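You operate a simulated robot arm through the tools that you are given. There is no shell and no other tool. Be economical: measure what you need, move in short steps, check, and stop when the job is done.

Carry out the task below with a simulated robot arm. There is one attempt and no reset: what you move stays moved.

TASK
Push the blue case drawer shut. Then put the grey tin labelled "95" from the top of the blue bench in the blue tray and the grey tin marked "62" on the top of the blue case.
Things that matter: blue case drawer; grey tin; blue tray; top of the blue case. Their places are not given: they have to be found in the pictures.

It is judged by the outcome, as a careful person would: the job done as asked, and still so three seconds after it is handed in. It fails if anything else is knocked over, pushed out of place, dropped, spilled or broken.

THE ROBOT
A 7-joint arm with a two-finger parallel gripper, fixed in place. Base frame: the origin is at the foot of the arm, x ahead of it, y to its left, z up; the work surface is at about z = 0. Lengths are in mm, angles in degrees, forces in N, time in s.
With the tool pointing down near the work surface it reaches from about 240 to 620 mm from the base axis. Its first joint turns from -66.0 to 66.0 degrees. Payload 2.6 kg.
Tool frame: the origin (TCP) lies between the finger pads and is the grasp point; the fingertips stand 30 mm ahead of it; z points along the fingers, y is the line along which they close. The gripper opens to 94 mm. The fingers are 28 mm wide and 10 mm thick; the gripper's body (50 by 96 mm) begins 55 mm behind the TCP.
Orientation is that of the tool frame in the base frame, as a unit quaternion [w, x, y, z]. With the fingers straight down and closing along the base's y, the tool's x points along the base's -x, its y along +y and its z along -z.

THE INTERFACE
- The arm moves only by the tool move_arm. Its argument "deltas" is a list of rows, each a list of 7 numbers: the shift along the tool's x, y, z in units of 150 mm (1.0 is 150 mm), then the turn, a rotation vector about the tool's x, y, z in units of 60 degrees (1.0 is 60 degrees), then the closure, from 0 (fully open) to 1 (shut). In form: [[tx, ty, tz, ax, ay, az, hand], ...]. A call has 1 to 8 rows; each row is the pose to reach, as a shift and turn from the pose commanded when the call began, along the tool's axes at that moment. A call with a number of a shift or a turn outside -1 to 1 is refused whole. A row lasts 0.2 s, in which the tool goes at most 50 mm and 8.6 degrees; a call with a longer step from one row to the next is refused whole, and so is a gripper value outside its range. A pose out of reach is approached as far as the arm can. The call stops where the force on the tool passes 40 N (or 10 N more than at its start, if that is more) or the arm is blocked; 0.2 s more then pass. The fingers move at their own pace (about 72 mm/s each) and stop on an object; they squeeze with about 30 N. The grip force told is the motor's: it shows also when the fingers shut on nothing. Time passes only in rows, and 0.2 s behind the last, so rows that repeat a pose let the fingers close. It gives the time, the measured TCP pose, the force on the tool (base axes), the opening and the grip force at its end, in the units of the frame above (readings bear some noise).
- Cameras (640 x 400 px; columns grow to the right, rows downward): "scene" is fixed at [37.6, 430.4, 566.3]; the picture's right is [-0.77, -0.64, 0.00], its down [-0.35, 0.43, -0.83] and it looks along [0.53, -0.64, -0.55] (base axes); focal length 345 px, centre (320, 200). "wrist" rides on the gripper at [-37, 0, -58] in the tool frame; the picture's right is [0.00, -1.00, 0.00], its down [0.97, 0.00, -0.24] and it looks along [0.24, 0.00, 0.97] (tool axes); focal length 218 px, centre (320, 200).
- camera(camera): a new picture of that camera. No time passes.
- measure_at(camera, pixels): for up to 12 pixels [column, row] of the newest picture of that camera ("zoom" is the newest enlarged one), the place [x, y, z] in the base frame of the surface seen there, good to about 2 mm. No time passes.
- inspect(camera, box): a new picture of the part [left, top, right, bottom] of that camera's present view, enlarged. No time passes.
- hand_in(): hands the job in; it is judged then, once.

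Work in short steps. Measure before you move; look again where a grasp or a placing could have gone wrong, and mend it. You have 80 turns and 38 pictures in all, the two below and enlarged ones among them. Open the gripper and draw the arm clear of the work before you hand the job in, unless the task says otherwise; then end with one line.

The tools are called after "Call:" as a command line: name --pt "numbers of a row" for each row, then --argument value for the rest, lists and objects as JSON in quotes. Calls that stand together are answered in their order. move_arm: Moves the arm, as the interface text tells. Its arguments: {"type":"object","properties":{"deltas":{"type":"array","items":{"type":"array","items":{"type":"number"}}}},"required":["deltas"]} The other tools are called the same way: camera (camera) takes a picture; measure_at (camera, pixels) gives the place of the surface under pixels of a picture; inspect (camera, box) takes an enlarged picture of a part of a camera's view; hand_in () hands the job in.

At the start:

```text
time: 0.0
position: [413.3, 83.1, 289.5]
tool_rot: [0.0, 0.0, 1.0, 0.0]
ft_force: [-0.4, 0.2, 0.1]
finger_gap: 94.0
gripper_force: 0.1
```

scene: 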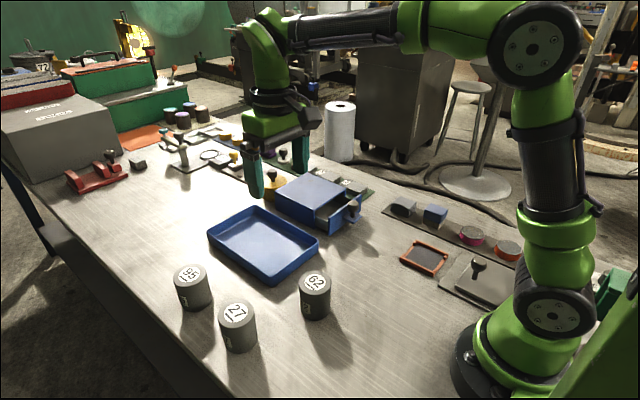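
wrist: 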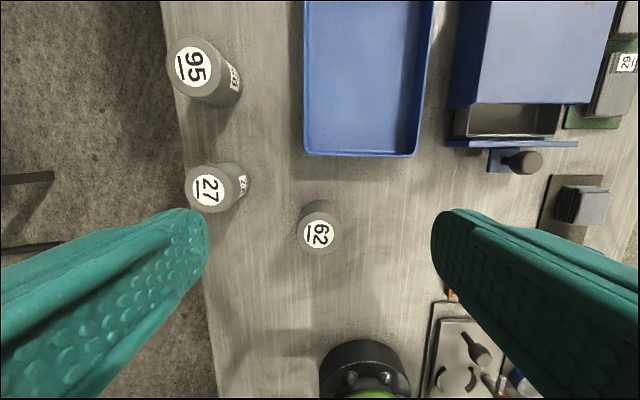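

The pictures show three tins (95, 27, 62), the blue tray, and the blue case with its drawer open toward the base. I'll enlarge the view and measure the key points.

Call:
inspect --camera "scene" --box '[160, 150, 400, 360]'

Call:
measure_at --camera "wrist" --pixels '[[193, 67], [207, 190], [318, 234], [312, 145], [410, 145], [360, 80], [460, 144], [572, 143], [527, 161], [470, 100], [590, 100], [530, 50]]'

Call:
measure_at --camera "scene" --pixels '[[190, 273], [236, 313], [314, 282], [311, 173], [275, 195], [347, 189], [316, 213], [354, 207], [333, 232], [360, 200], [209, 237], [318, 237]]'

```text
1.90 times, centred on (280, 255) of scene
```

zoom: 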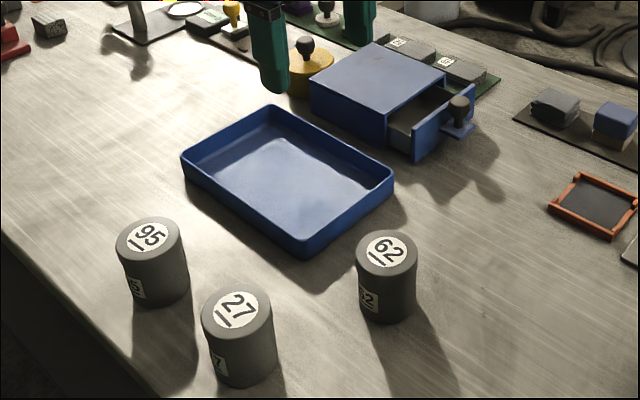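

```text
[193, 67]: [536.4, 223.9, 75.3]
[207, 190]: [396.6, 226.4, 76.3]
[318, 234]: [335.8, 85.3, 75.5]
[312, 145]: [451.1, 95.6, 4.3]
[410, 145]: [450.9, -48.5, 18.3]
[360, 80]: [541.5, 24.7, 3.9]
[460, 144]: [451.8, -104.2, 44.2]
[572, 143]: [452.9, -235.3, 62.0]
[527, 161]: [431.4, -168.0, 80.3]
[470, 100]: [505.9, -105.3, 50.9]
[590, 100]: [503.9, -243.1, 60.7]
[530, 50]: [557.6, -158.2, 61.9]
```

```text
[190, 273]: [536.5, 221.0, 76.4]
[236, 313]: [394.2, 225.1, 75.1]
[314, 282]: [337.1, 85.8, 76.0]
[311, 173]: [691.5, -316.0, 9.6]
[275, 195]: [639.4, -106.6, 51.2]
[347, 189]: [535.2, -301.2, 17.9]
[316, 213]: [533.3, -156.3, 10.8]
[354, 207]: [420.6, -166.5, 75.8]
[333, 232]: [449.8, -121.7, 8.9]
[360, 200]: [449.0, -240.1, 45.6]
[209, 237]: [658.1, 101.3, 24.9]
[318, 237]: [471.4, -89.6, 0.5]
```

The drawer front panel is at x≈449, y −104…−235, with the knob at about (427,−167). The closed face will be near x≈505. I'll straddle the knob with open fingers and push the panel on both sides.

Call:
move_arm --pt "0.02 -0.25 0 0 0 0 0" --pt "0.04 -0.5 0 0 0 0 0" --pt "0.06 -0.75 0 0 0 0 0" --pt "0.08 -1 0 0 0 0 0" --pt "0.08 -1 0 0 0 0 0"

Call:
move_arm --pt "0 -0.25 0 0 0 0 0" --pt "0 -0.5 0 0 0 0 0" --pt "0 -0.673 0.15 0 0 0 0" --pt "0 -0.673 0.4 0 0 0 0" --pt "0 -0.673 0.65 0 0 0 0" --pt "0 -0.673 0.9 0 0 0 0" --pt "0 -0.673 0.93 0 0 0 0"

Call:
camera --camera "wrist"

```text
time: 1.2
position: [399.0, -65.3, 291.2]
tool_rot: [0.0, 0.0, 1.0, 0.0]
ft_force: [0.3, -0.3, -0.9]
finger_gap: 94.2
gripper_force: 0.1
```

```text
time: 2.8
position: [400.5, -167.3, 150.3]
tool_rot: [0.0, 0.001, 1.0, 0.0]
ft_force: [-0.2, -0.3, -0.3]
finger_gap: 93.8
gripper_force: 0.1
```

```text
34 pictures are left
```

wrist: 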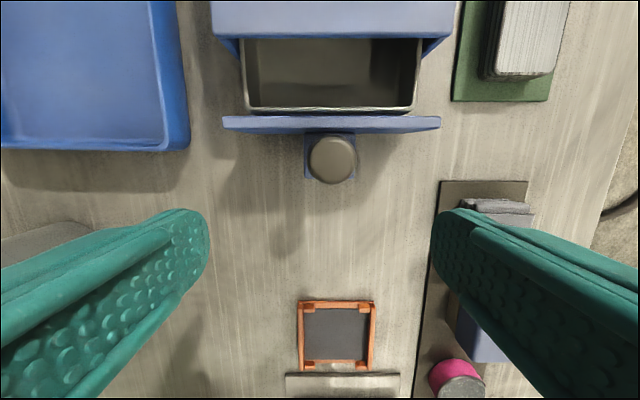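

The knob is at px (332,160), and the blocks on the right are close to the right finger. I'll measure the clearances before going down.

Call:
measure_at --camera "wrist" --pixels '[[470, 205], [440, 190], [465, 340], [424, 330], [432, 370], [332, 160], [225, 124], [436, 124], [330, 124], [245, 30], [420, 30], [488, 70]]'

```text
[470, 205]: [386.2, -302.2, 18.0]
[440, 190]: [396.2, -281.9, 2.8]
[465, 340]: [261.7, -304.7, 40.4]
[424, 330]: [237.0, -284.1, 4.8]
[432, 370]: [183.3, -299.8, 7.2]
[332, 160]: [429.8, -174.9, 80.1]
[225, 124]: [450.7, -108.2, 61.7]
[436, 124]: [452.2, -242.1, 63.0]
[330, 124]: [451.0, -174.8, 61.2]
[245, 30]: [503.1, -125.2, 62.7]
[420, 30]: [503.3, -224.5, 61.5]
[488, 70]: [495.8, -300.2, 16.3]
```

All clear. The panel centre is y≈−175. I'll shift to it and descend to z≈55, which puts the tips at 25.

Call:
move_arm --pt "0 -0.051 0.2 0 0 0 0" --pt "0 -0.051 0.4 0 0 0 0" --pt "0 -0.051 0.6 0 0 0 0" --pt "0 -0.051 0.633 0 0 0 0"

Call:
move_arm --pt "-0.08 0 0 0 0 0 0" --pt "-0.16 0 0 0 0 0 0" --pt "-0.24 0 0 0 0 0 0" --pt "-0.3 0 0 0 0 0 0" --pt "-0.36 0 0 0 0 0 0" --pt "-0.42 0 0 0 0 0 0" --pt "-0.47 0 0 0 0 0 0"

Call:
camera --camera "wrist"

```text
time: 3.8
position: [401.1, -175.7, 53.6]
tool_rot: [0.001, 0.0, 1.0, 0.0]
ft_force: [0.0, -0.5, 0.2]
finger_gap: 94.0
gripper_force: 0.1
```

```text
time: 5.4
position: [472.4, -174.0, 54.0]
tool_rot: [0.0, 0.0, 1.0, 0.0]
ft_force: [0.8, 0.0, 0.8]
finger_gap: 94.1
gripper_force: 0.1
```

```text
33 pictures are left
```

wrist: 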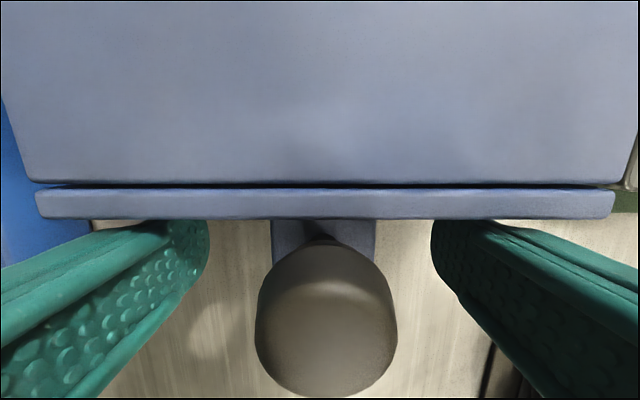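

The drawer is almost shut, with a small gap left at row 185. I'll keep pushing in small steps until it is blocked.

Call:
move_arm --pt "-0.02 0 0 0 0 0 0" --pt "-0.04 0 0 0 0 0 0" --pt "-0.06 0 0 0 0 0 0" --pt "-0.08 0 0 0 0 0 0" --pt "-0.1 0 0 0 0 0 0"

Call:
camera --camera "wrist"

```text
time: 6.2
position: [476.2, -173.9, 54.4]
tool_rot: [-0.005, 0.0, 1.0, 0.003]
ft_force: [-3.5, 0.1, 1.1]
finger_gap: 93.9
gripper_force: 0.0
stopped in row 4: the force on the tool passed its limit (the readings are from after the stop); the commanded pose is now the measured one
```

```text
32 pictures are left
```

wrist: 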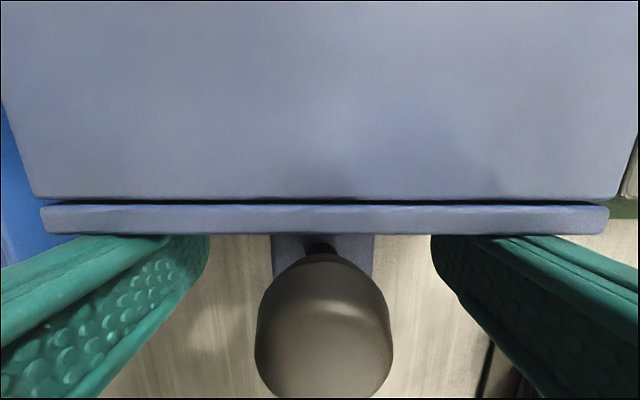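

The push hit its stop at 40 N. I'll back straight out, lift, and check the drawer gap and the case position.

Call:
move_arm --pt "0.2 0 0 0 0 0 0" --pt "0.4 0 0 0 0 0 0" --pt "0.5 0 -0.2 0 0 0 0" --pt "0.5 0 -0.5 0 0 0 0" --pt "0.5 0 -0.8 0 0 0 0" --pt "0.5 0 -1 0 0 0 0"

Call:
camera --camera "wrist"

```text
time: 7.6
position: [402.3, -175.2, 205.4]
tool_rot: [-0.006, 0.0, 1.0, 0.002]
ft_force: [-0.1, 0.4, 0.6]
finger_gap: 94.0
gripper_force: 0.1
```

```text
31 pictures are left
```

wrist: 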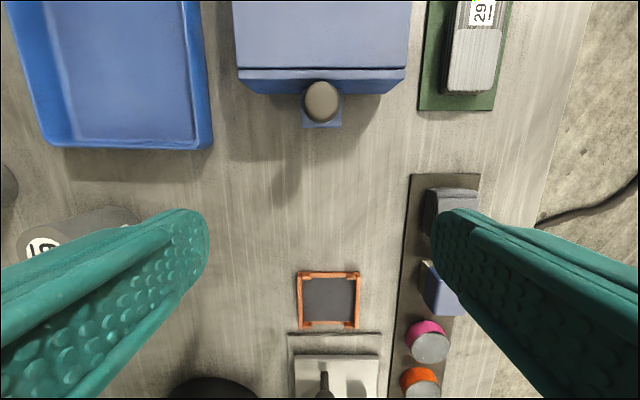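

Call:
measure_at --camera "wrist" --pixels '[[320, 60], [320, 73], [245, 60], [398, 60], [242, 75], [402, 75], [320, 20], [236, 8], [408, 8]]'

Call:
inspect --camera "scene" --box '[250, 150, 390, 250]'

```text
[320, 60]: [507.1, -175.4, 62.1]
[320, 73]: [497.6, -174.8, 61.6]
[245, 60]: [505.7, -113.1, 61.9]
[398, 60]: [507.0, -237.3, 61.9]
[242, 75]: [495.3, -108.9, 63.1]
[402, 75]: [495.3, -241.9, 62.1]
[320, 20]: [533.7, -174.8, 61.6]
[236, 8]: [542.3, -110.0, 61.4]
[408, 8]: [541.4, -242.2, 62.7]
```

```text
4.00 times, centred on (320, 200) of scene
```

zoom: 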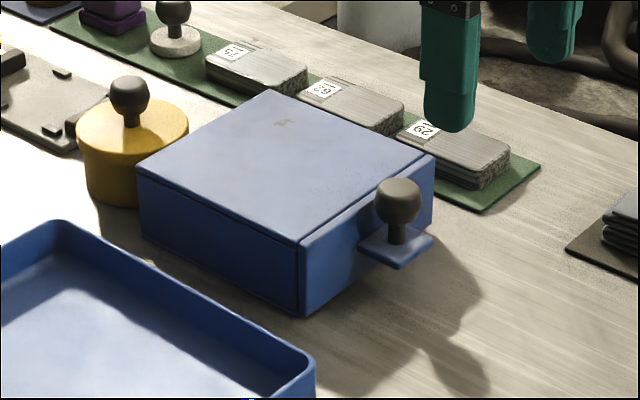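

The drawer is shut and the case hasn't moved. Next I'll travel at z≈205 to above tin 95 at (536,222).

Call:
move_arm --pt "0 0.25 0 0 0 0 0" --pt "0 0.5 0 0 0 0 0" --pt "0 0.75 0 0 0 0 0" --pt "0 1 0 0 0 0 0"

Call:
move_arm --pt "-0.1 0.25 0 0 0 0 0" --pt "-0.2 0.5 0 0 0 0 0" --pt "-0.3 0.75 0 0 0 0 0" --pt "-0.4 1 0 0 0 0 0"

Call:
move_arm --pt "-0.1 0.2 0 0 0 0 0" --pt "-0.2 0.4 0 0 0 0 0" --pt "-0.3 0.6 0 0 0 0 0" --pt "-0.33 0.65 0 0 0 0 0" --pt "-0.33 0.65 0 0 0 0 0"

Call:
camera --camera "wrist"

```text
time: 8.6
position: [400.9, -22.2, 206.4]
tool_rot: [-0.006, 0.0, 1.0, 0.002]
ft_force: [1.2, 0.9, -0.3]
finger_gap: 94.0
gripper_force: 0.1
```

```text
time: 9.6
position: [461.9, 127.4, 208.4]
tool_rot: [-0.006, 0.0, 1.0, 0.002]
ft_force: [0.2, -0.1, 0.1]
finger_gap: 94.1
gripper_force: 0.1
```

```text
time: 10.8
position: [512.2, 222.5, 206.4]
tool_rot: [-0.005, 0.0, 1.0, 0.001]
ft_force: [-0.4, -0.8, 0.3]
finger_gap: 94.0
gripper_force: 0.1
```

```text
29 pictures are left
```

wrist: 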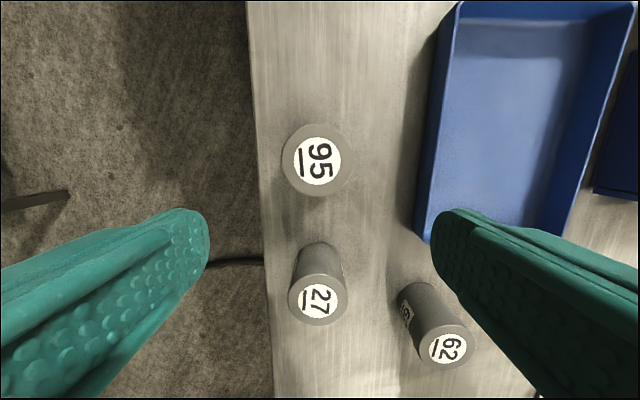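

Call:
measure_at --camera "wrist" --pixels '[[318, 126], [318, 194], [285, 160], [350, 160], [318, 160], [419, 225], [500, 200], [425, 349]]'

```text
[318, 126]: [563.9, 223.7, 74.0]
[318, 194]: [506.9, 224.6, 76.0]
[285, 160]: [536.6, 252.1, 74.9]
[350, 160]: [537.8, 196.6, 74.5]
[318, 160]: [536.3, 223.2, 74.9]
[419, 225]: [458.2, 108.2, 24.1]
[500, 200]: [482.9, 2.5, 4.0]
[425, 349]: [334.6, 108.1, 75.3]
```

Tin 95 is centred at (536,224) with a radius of about 28. I'll centre over it, descend to z≈50 and grip.

Call:
move_arm --pt "-0.16 0.01 0 0 0 0 0" --pt "-0.16 0.01 0.25 0 0 0 0" --pt "-0.16 0.01 0.5 0 0 0 0" --pt "-0.16 0.01 0.75 0 0 0 0" --pt "-0.16 0.01 1 0 0 0 0" --pt "-0.16 0.01 1 0 0 0 0"

Call:
camera --camera "wrist"

```text
time: 12.2
position: [534.2, 226.8, 53.9]
tool_rot: [-0.005, 0.001, 1.0, 0.001]
ft_force: [0.1, 0.0, 0.1]
finger_gap: 93.9
gripper_force: 0.0
```

```text
28 pictures are left
```

wrist: 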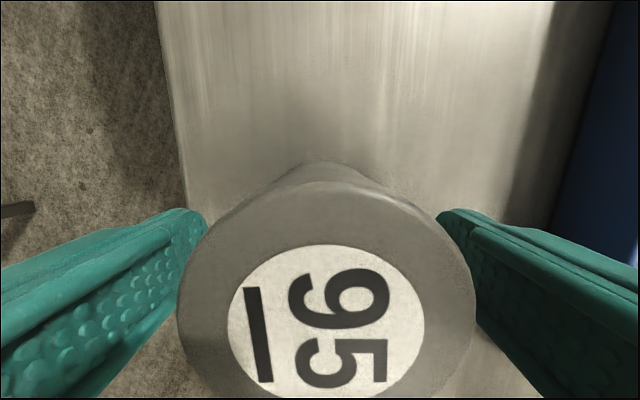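

The tin is between the fingers, so I'll grip it and lift slightly.

Call:
move_arm --pt "0 -0.01 0 0 0 0 0.6" --pt "0 -0.01 0 0 0 0 0.6" --pt "0 -0.01 0 0 0 0 0.6" --pt "0 -0.01 0 0 0 0 0.6"

Call:
move_arm --pt "0 0 -0.1 0 0 0 0.7" --pt "0 0 -0.3 0 0 0 0.7" --pt "0 0 -0.5 0 0 0 0.7" --pt "0 0 -0.6 0 0 0 0.7"

```text
time: 13.2
position: [535.3, 223.9, 54.3]
tool_rot: [-0.005, 0.0, 1.0, 0.003]
ft_force: [-0.4, 1.3, 0.7]
finger_gap: 59.4
gripper_force: 30.4
```

```text
time: 14.2
position: [534.2, 221.7, 145.6]
tool_rot: [-0.005, 0.0, 1.0, 0.001]
ft_force: [0.4, -0.2, 0.4]
finger_gap: 28.3
gripper_force: 0.0
```

The gap fell to 28 mm with no grip force, so the tin slipped out. I'll look.

Call:
camera --camera "wrist"

Call:
camera --camera "scene"

```text
27 pictures are left
```

wrist: 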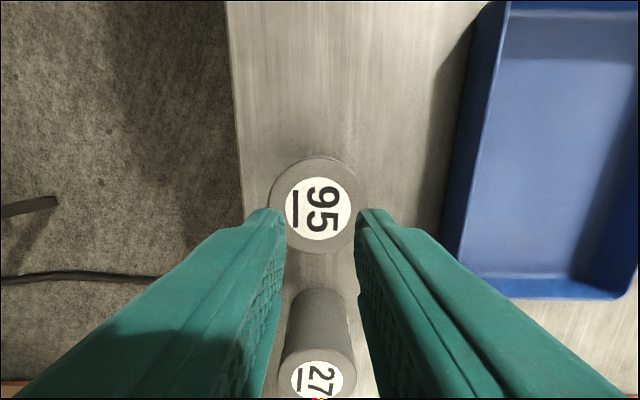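

```text
26 pictures are left
```

scene: 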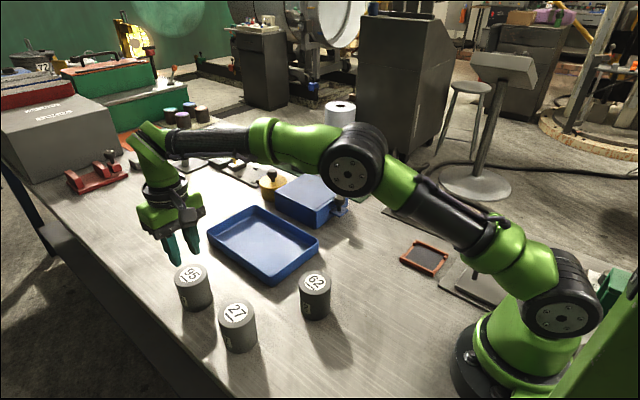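

The tin is still upright in its place. I'll remeasure it and try again lower, with full closure and a slow lift.

Call:
measure_at --camera "wrist" --pixels '[[318, 207], [318, 162], [318, 248], [275, 200], [359, 205], [320, 158]]'

Call:
inspect --camera "scene" --box '[150, 245, 270, 365]'

```text
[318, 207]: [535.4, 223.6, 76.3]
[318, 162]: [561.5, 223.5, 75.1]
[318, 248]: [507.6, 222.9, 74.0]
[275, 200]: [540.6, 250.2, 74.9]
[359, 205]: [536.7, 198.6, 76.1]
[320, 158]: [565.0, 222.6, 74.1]
```

```text
3.33 times, centred on (210, 305) of scene
```

zoom: 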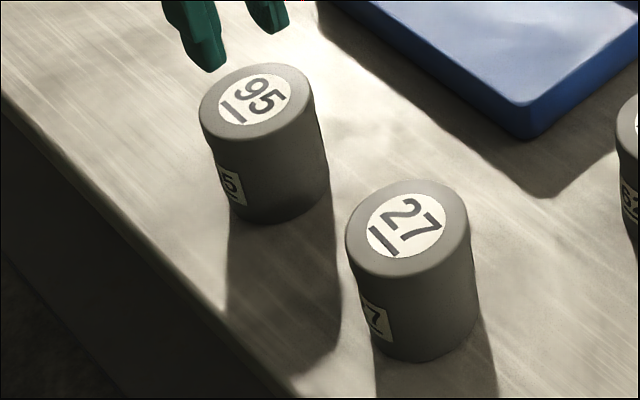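

The tin is at (536,223.5), unchanged. I'll open, go down to z≈42, close fully and hold.

Call:
move_arm --pt "-0.01 0.012 0 0 0 0 0" --pt "-0.01 0.012 0 0 0 0 0" --pt "-0.01 0.012 0 0 0 0 0" --pt "-0.01 0.012 0.2 0 0 0 0" --pt "-0.01 0.012 0.4 0 0 0 0" --pt "-0.01 0.012 0.6 0 0 0 0" --pt "-0.01 0.012 0.69 0 0 0 0" --pt "-0.01 0.012 0.69 0 0 0 0"

Call:
move_arm --pt "0 0 0 0 0 0 1" --pt "0 0 0 0 0 0 1" --pt "0 0 0 0 0 0 1" --pt "0 0 0 0 0 0 1" --pt "0 0 0 0 0 0 1"

Call:
move_arm --pt "0 0 -0.02 0 0 0 1" --pt "0 0 -0.04 0 0 0 1" --pt "0 0 -0.06 0 0 0 1"

Call:
camera --camera "wrist"

```text
time: 16.0
position: [535.6, 224.9, 41.6]
tool_rot: [-0.005, 0.0, 1.0, 0.002]
ft_force: [-0.2, 0.4, 0.7]
finger_gap: 93.8
gripper_force: 0.1
```

```text
time: 17.2
position: [536.6, 224.6, 42.1]
tool_rot: [-0.005, 0.001, 1.0, 0.002]
ft_force: [0.6, 0.5, 0.7]
finger_gap: 59.0
gripper_force: 29.9
```

```text
time: 18.0
position: [536.3, 225.3, 50.8]
tool_rot: [-0.006, 0.001, 1.0, 0.001]
ft_force: [0.1, -0.1, -2.8]
finger_gap: 59.0
gripper_force: 29.9
```

```text
24 pictures are left
```

wrist: 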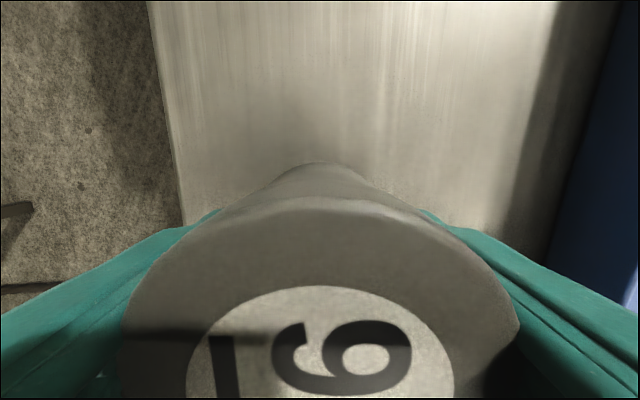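

The force reads −2.8 N and the grip is 30 N, so the tin seems held. I'll lift slowly.

Call:
move_arm --pt "0 0 -0.03 0 0 0 1" --pt "0 0 -0.07 0 0 0 1" --pt "0 0 -0.12 0 0 0 1" --pt "0 0 -0.18 0 0 0 1" --pt "0 0 -0.24 0 0 0 1" --pt "0 0 -0.3 0 0 0 1"

Call:
camera --camera "wrist"

```text
time: 19.4
position: [535.7, 224.2, 96.3]
tool_rot: [-0.006, 0.0, 1.0, 0.002]
ft_force: [0.8, -0.4, -3.1]
finger_gap: 59.1
gripper_force: 29.5
```

```text
23 pictures are left
```

wrist: 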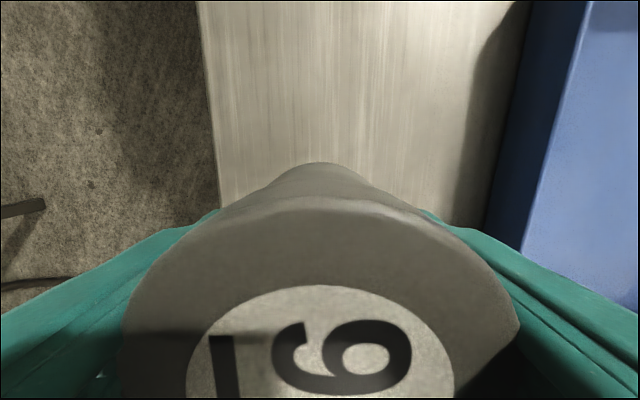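

The tin is held firmly, with its bottom at about z 54. I'll carry it over the tray, aiming for (545,30), at a moderate pace.

Call:
move_arm --pt "0 -0.08 0 0 0 0 1" --pt "0 -0.22 0 0 0 0 1" --pt "0 -0.38 0 0 0 0 1" --pt "0 -0.54 0 0 0 0 1" --pt "0 -0.7 0 0 0 0 1" --pt "0 -0.84 0 0 0 0 1" --pt "0 -0.94 0 0 0 0 1" --pt "0 -1 0 0 0 0 1"

Call:
move_arm --pt "-0.02 -0.08 0 0 0 0 1" --pt "-0.04 -0.2 0 0 0 0 1" --pt "-0.06 -0.28 0 0 0 0 1" --pt "-0.06 -0.3 0 0 0 0 1" --pt "-0.06 -0.3 0 0 0 0 1"

Call:
camera --camera "wrist"

Call:
camera --camera "scene"

```text
time: 21.2
position: [536.8, 73.7, 94.8]
tool_rot: [-0.005, -0.001, 1.0, 0.001]
ft_force: [-0.8, -1.1, -3.3]
finger_gap: 58.8
gripper_force: 29.5
```

```text
time: 22.4
position: [545.3, 29.0, 95.0]
tool_rot: [-0.005, 0.0, 1.0, 0.002]
ft_force: [0.2, -0.1, -2.2]
finger_gap: 59.3
gripper_force: 29.8
```

```text
22 pictures are left
```

wrist: 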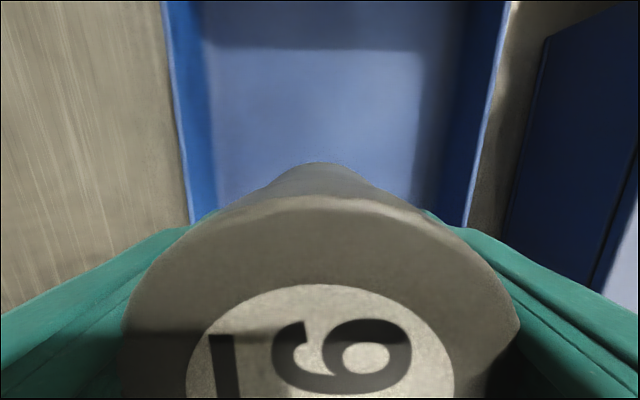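

```text
21 pictures are left
```

scene: 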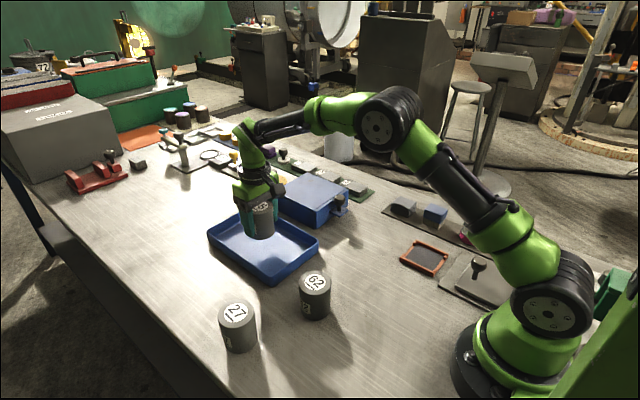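

The tin is above the tray interior. I'll lower it gently about 48 mm toward contact.

Call:
move_arm --pt "0 0 0.08 0 0 0 1" --pt "0 0 0.16 0 0 0 1" --pt "0 0 0.22 0 0 0 1" --pt "0 0 0.27 0 0 0 1" --pt "0 0 0.3 0 0 0 1" --pt "0 0 0.315 0 0 0 1" --pt "0 0 0.325 0 0 0 1"

```text
time: 24.0
position: [546.1, 30.8, 46.2]
tool_rot: [-0.005, 0.0, 1.0, 0.002]
ft_force: [-0.4, -0.1, -3.2]
finger_gap: 58.9
gripper_force: 30.5
```

The force is still about the tin's weight, so it isn't touching yet. I'll lower in 1 mm steps.

Call:
move_arm --pt "0 0 0.008 0 0 0 1" --pt "0 0 0.014 0 0 0 1" --pt "0 0 0.014 0 0 0 1"

```text
time: 24.8
position: [545.9, 30.2, 46.1]
tool_rot: [-0.003, 0.001, 1.0, 0.002]
ft_force: [-6.8, -0.8, 15.4]
finger_gap: 58.9
gripper_force: 29.7
```

The force is now +15 N, so the tin is on the tray floor. I'll release it and retreat upward.

Call:
move_arm --pt "0 0 -0.006 0 0 0 0.3" --pt "0 0 -0.006 0 0 0 0" --pt "0 0 -0.006 0 0 0 0" --pt "0 0 -0.2 0 0 0 0" --pt "0 0 -0.45 0 0 0 0" --pt "0 0 -0.7 0 0 0 0" --pt "0 0 -0.95 0 0 0 0" --pt "0 0 -1 0 0 0 0"

Call:
camera --camera "wrist"

```text
time: 26.6
position: [544.6, 29.9, 194.9]
tool_rot: [-0.005, 0.001, 1.0, 0.002]
ft_force: [0.7, 0.7, 0.1]
finger_gap: 94.0
gripper_force: 0.2
```

```text
20 pictures are left
```

wrist: 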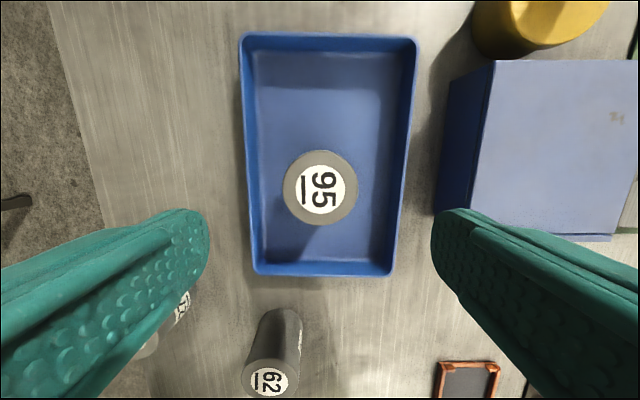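

Tin 95 stands upright in the tray. I'll measure the case top for the later placing, then move over tin 62 at about (336,85).

Call:
measure_at --camera "wrist" --pixels '[[500, 70], [625, 70], [560, 150], [482, 210], [620, 220], [520, 30], [540, 50], [620, 117]]'

Call:
move_arm --pt "0.25 0 0 0 0 0 0" --pt "0.5 0 0 0 0 0 0" --pt "0.75 0 0 0 0 0 0" --pt "1 0 0 0 0 0 0" --pt "1 0.15 0 0 0 0 0" --pt "1 0.37 0 0 0 0 0"

Call:
move_arm --pt "0.15 0 0 0 0 0 0" --pt "0.3 0 0 0 0 0 0" --pt "0.3 0 0 0 0 0 0"

Call:
camera --camera "wrist"

```text
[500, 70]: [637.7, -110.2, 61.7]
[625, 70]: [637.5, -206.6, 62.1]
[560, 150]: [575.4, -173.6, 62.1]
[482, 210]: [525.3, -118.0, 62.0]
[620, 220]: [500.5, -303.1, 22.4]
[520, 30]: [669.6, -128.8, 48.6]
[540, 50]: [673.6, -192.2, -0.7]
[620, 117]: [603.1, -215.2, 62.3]
```

```text
time: 28.0
position: [395.5, 88.3, 195.8]
tool_rot: [-0.005, 0.001, 1.0, 0.002]
ft_force: [0.1, -0.5, -0.7]
finger_gap: 93.9
gripper_force: 0.0
```

```text
time: 28.8
position: [349.5, 85.5, 195.4]
tool_rot: [-0.005, 0.0, 1.0, 0.002]
ft_force: [0.0, -0.4, -0.3]
finger_gap: 94.0
gripper_force: 0.0
```

```text
19 pictures are left
```

wrist: 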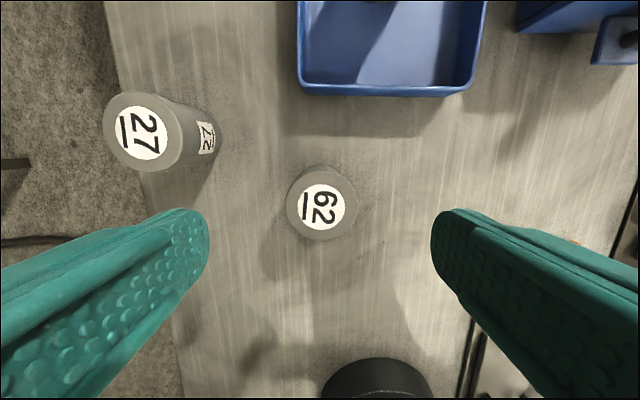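

Call:
measure_at --camera "wrist" --pixels '[[321, 168], [321, 238], [287, 205], [356, 205], [322, 205], [175, 150], [380, 375]]'

```text
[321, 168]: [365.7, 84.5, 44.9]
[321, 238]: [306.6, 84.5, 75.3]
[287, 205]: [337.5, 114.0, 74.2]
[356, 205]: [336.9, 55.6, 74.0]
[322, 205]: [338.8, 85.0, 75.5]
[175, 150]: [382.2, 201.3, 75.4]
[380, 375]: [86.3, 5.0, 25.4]
```

Tin 62 is centred at (336,85). I'll align, descend to z≈45, close fully and lift slowly.

Call:
move_arm --pt "0.09 0 0 0 0 0 0" --pt "0.09 0 0.25 0 0 0 0" --pt "0.09 0 0.5 0 0 0 0" --pt "0.09 0 0.75 0 0 0 0" --pt "0.09 0 0.95 0 0 0 0" --pt "0.09 0 1 0 0 0 0" --pt "0.09 0 1 0 0 0 0"

Call:
move_arm --pt "0 0 0.015 0 0 0 1" --pt "0 0 0.015 0 0 0 1" --pt "0 0 0.015 0 0 0 1" --pt "0 0 0.015 0 0 0 1" --pt "0 0 0.015 0 0 0 1"

Call:
move_arm --pt "0 0 -0.02 0 0 0 1" --pt "0 0 -0.05 0 0 0 1" --pt "0 0 -0.08 0 0 0 1"

Call:
camera --camera "wrist"

```text
time: 30.4
position: [336.3, 86.5, 47.6]
tool_rot: [-0.006, 0.001, 1.0, 0.002]
ft_force: [-0.2, -0.5, -0.7]
finger_gap: 94.0
gripper_force: 0.1
```

```text
time: 31.6
position: [337.0, 86.7, 44.7]
tool_rot: [-0.004, 0.0, 1.0, 0.001]
ft_force: [-1.4, -3.1, 7.4]
finger_gap: 59.9
gripper_force: 30.5
```

```text
time: 32.4
position: [337.2, 85.5, 56.8]
tool_rot: [-0.005, 0.001, 1.0, 0.001]
ft_force: [0.1, 0.0, -3.7]
finger_gap: 60.4
gripper_force: 29.6
```

```text
18 pictures are left
```

wrist: 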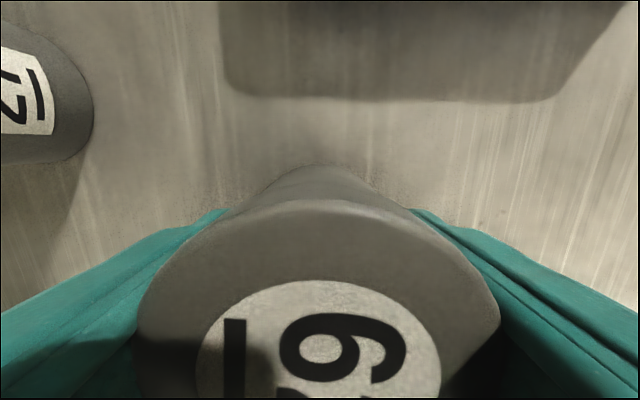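

Tin 62 is held. I'll lift it gently to z≈165.

Call:
move_arm --pt "0 0 -0.04 0 0 0 1" --pt "0 0 -0.12 0 0 0 1" --pt "0 0 -0.22 0 0 0 1" --pt "0 0 -0.34 0 0 0 1" --pt "0 0 -0.46 0 0 0 1" --pt "0 0 -0.58 0 0 0 1" --pt "0 0 -0.67 0 0 0 1" --pt "0 0 -0.72 0 0 0 1"

Call:
move_arm --pt "0 -0.06 0 0 0 0 1" --pt "0 -0.2 0 0 0 0 1" --pt "0 -0.36 0 0 0 0 1" --pt "0 -0.52 0 0 0 0 1" --pt "0 -0.68 0 0 0 0 1" --pt "0 -0.82 0 0 0 0 1" --pt "0 -0.93 0 0 0 0 1" --pt "0 -1 0 0 0 0 1"

Call:
move_arm --pt "0 -0.05 0 0 0 0 1" --pt "-0.1 -0.15 0 0 0 0 1" --pt "-0.25 -0.25 0 0 0 0 1" --pt "-0.4 -0.35 0 0 0 0 1" --pt "-0.55 -0.45 0 0 0 0 1" --pt "-0.7 -0.57 0 0 0 0 1" --pt "-0.85 -0.68 0 0 0 0 1" --pt "-0.93 -0.733 0 0 0 0 1"

```text
time: 34.2
position: [338.2, 84.8, 163.9]
tool_rot: [-0.005, 0.0, 1.0, 0.003]
ft_force: [0.8, -0.1, -3.3]
finger_gap: 60.2
gripper_force: 30.2
```

```text
time: 36.0
position: [337.3, -64.5, 164.6]
tool_rot: [-0.006, 0.0, 1.0, 0.002]
ft_force: [-1.0, 0.0, -2.8]
finger_gap: 60.1
gripper_force: 29.8
```

```text
time: 37.8
position: [477.2, -176.0, 162.9]
tool_rot: [-0.005, 0.001, 1.0, 0.002]
ft_force: [-0.3, 0.8, -3.1]
finger_gap: 59.8
gripper_force: 29.9
```

Still held. I'll go on to (566,−175) over the middle of the case top.

Call:
move_arm --pt "-0.06 0 0 0 0 0 1" --pt "-0.18 0 0 0 0 0 1" --pt "-0.32 0 0 0 0 0 1" --pt "-0.46 0 0 0 0 0 1" --pt "-0.56 0 0 0 0 0 1" --pt "-0.6 0 0 0 0 0 1" --pt "-0.6 0 0 0 0 0 1"

Call:
move_arm --pt "0 0 0.06 0 0 0 1" --pt "0 0 0.14 0 0 0 1" --pt "0 0 0.22 0 0 0 1" --pt "0 0 0.28 0 0 0 1" --pt "0 0 0.31 0 0 0 1" --pt "0 0 0.32 0 0 0 1"

Call:
camera --camera "scene"

```text
time: 39.4
position: [566.5, -173.7, 159.4]
tool_rot: [-0.005, 0.0, 1.0, 0.002]
ft_force: [-0.3, 0.0, -3.4]
finger_gap: 59.8
gripper_force: 30.0
```

```text
time: 40.8
position: [567.4, -174.4, 112.6]
tool_rot: [-0.005, 0.001, 1.0, 0.001]
ft_force: [0.7, 0.5, -2.6]
finger_gap: 60.2
gripper_force: 29.9
```

```text
17 pictures are left
```

scene: 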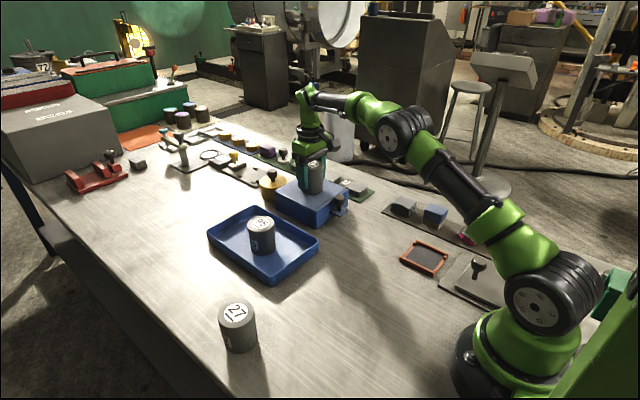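

Contact is expected at z≈107, so I'll lower in small steps.

Call:
move_arm --pt "0 0 0.012 0 0 0 1" --pt "0 0 0.024 0 0 0 1" --pt "0 0 0.03 0 0 0 1"

```text
time: 41.6
position: [565.6, -174.2, 108.5]
tool_rot: [-0.005, 0.0, 1.0, 0.003]
ft_force: [-0.2, -0.2, -3.4]
finger_gap: 59.9
gripper_force: 30.0
```

Call:
move_arm --pt "0 0 0.006 0 0 0 1" --pt "0 0 0.012 0 0 0 1" --pt "0 0 0.012 0 0 0 1"

```text
time: 42.4
position: [567.6, -174.0, 106.3]
tool_rot: [-0.005, 0.001, 1.0, 0.003]
ft_force: [-0.6, 0.3, -2.5]
finger_gap: 60.3
gripper_force: 29.6
```

Call:
move_arm --pt "0 0 0.006 0 0 0 1" --pt "0 0 0.01 0 0 0 1" --pt "0 0 0.01 0 0 0 1"

```text
time: 43.2
position: [568.5, -174.8, 106.0]
tool_rot: [-0.004, 0.001, 1.0, 0.001]
ft_force: [-5.5, 0.6, 11.6]
finger_gap: 60.0
gripper_force: 29.8
```

Contact at +11 N: tin 62 is on the case top. I'll release it and rise.

Call:
move_arm --pt "0 0 -0.005 0 0 0 0.3" --pt "0 0 -0.005 0 0 0 0" --pt "0 0 -0.005 0 0 0 0" --pt "0 0 -0.15 0 0 0 0" --pt "0 0 -0.35 0 0 0 0" --pt "0 0 -0.55 0 0 0 0" --pt "0 0 -0.75 0 0 0 0" --pt "0 0 -0.8 0 0 0 0"

Call:
move_arm --pt "0.25 0 0 0 0 0 0" --pt "0.5 0 0 0 0 0 0" --pt "0.75 0 0 0 0 0 0" --pt "1 0 0 0 0 0 0" --pt "1 0 0 0 0 0 0"

Call:
camera --camera "wrist"

Call:
inspect --camera "scene" --box '[180, 140, 400, 360]'

```text
time: 45.0
position: [564.8, -162.7, 216.7]
tool_rot: [-0.005, 0.0, 1.0, 0.001]
ft_force: [0.4, 0.2, 0.6]
finger_gap: 94.1
gripper_force: 0.0
out of reach, approached as far as the arm can: row 7, 8
```

```text
time: 46.2
position: [528.3, -205.8, 267.4]
tool_rot: [-0.006, 0.001, 1.0, 0.003]
ft_force: [-0.6, 0.0, -0.2]
finger_gap: 94.3
gripper_force: 0.1
out of reach, approached as far as the arm can: row 1, 2, 3, 4, 5
```

```text
16 pictures are left
```

wrist: 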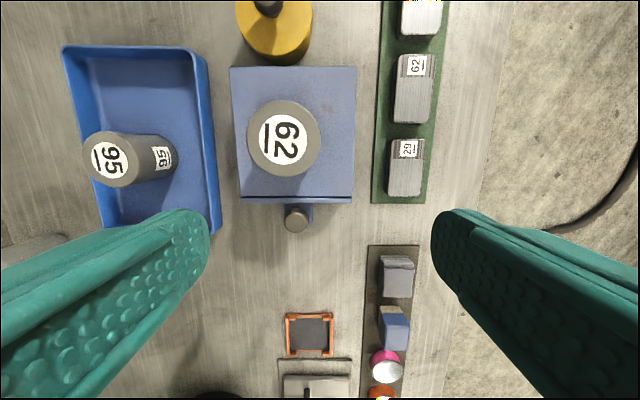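

```text
1.82 times, centred on (290, 250) of scene
```

zoom: 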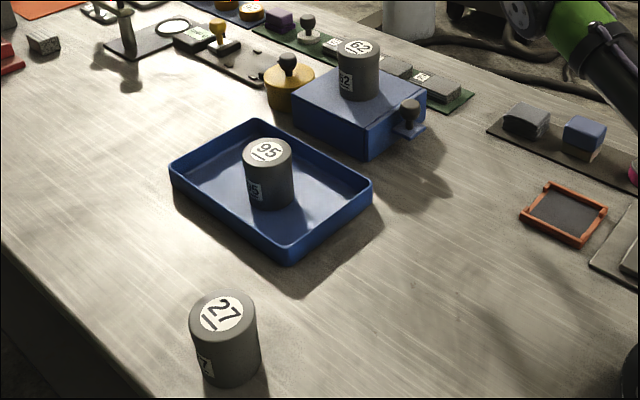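

Both tins are placed upright and the gripper is open and well clear above. I'll do a final check of the drawer gap.

Call:
inspect --camera "wrist" --box '[220, 60, 380, 240]'

Call:
measure_at --camera "wrist" --pixels '[[243, 195], [250, 203], [350, 195], [350, 203], [283, 138]]'

```text
2.22 times, centred on (300, 150) of wrist
```

zoom: 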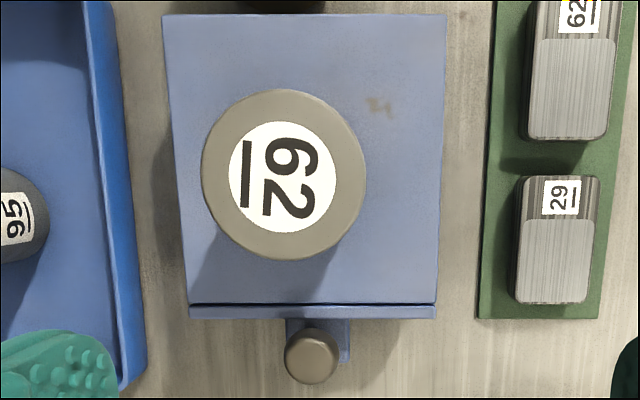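

```text
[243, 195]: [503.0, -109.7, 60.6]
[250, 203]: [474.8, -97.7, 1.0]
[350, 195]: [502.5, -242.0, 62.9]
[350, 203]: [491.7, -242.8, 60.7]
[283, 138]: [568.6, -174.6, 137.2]
```

The drawer is flush and both tins are stable, so I'm handing in.

Call:
hand_in

```text
The job is handed in.
```

The blue case drawer is shut, tin 95 stands in the blue tray, and tin 62 stands on top of the blue case; tin 95 slipped from my first grip but stayed upright in place, and nothing else was disturbed.
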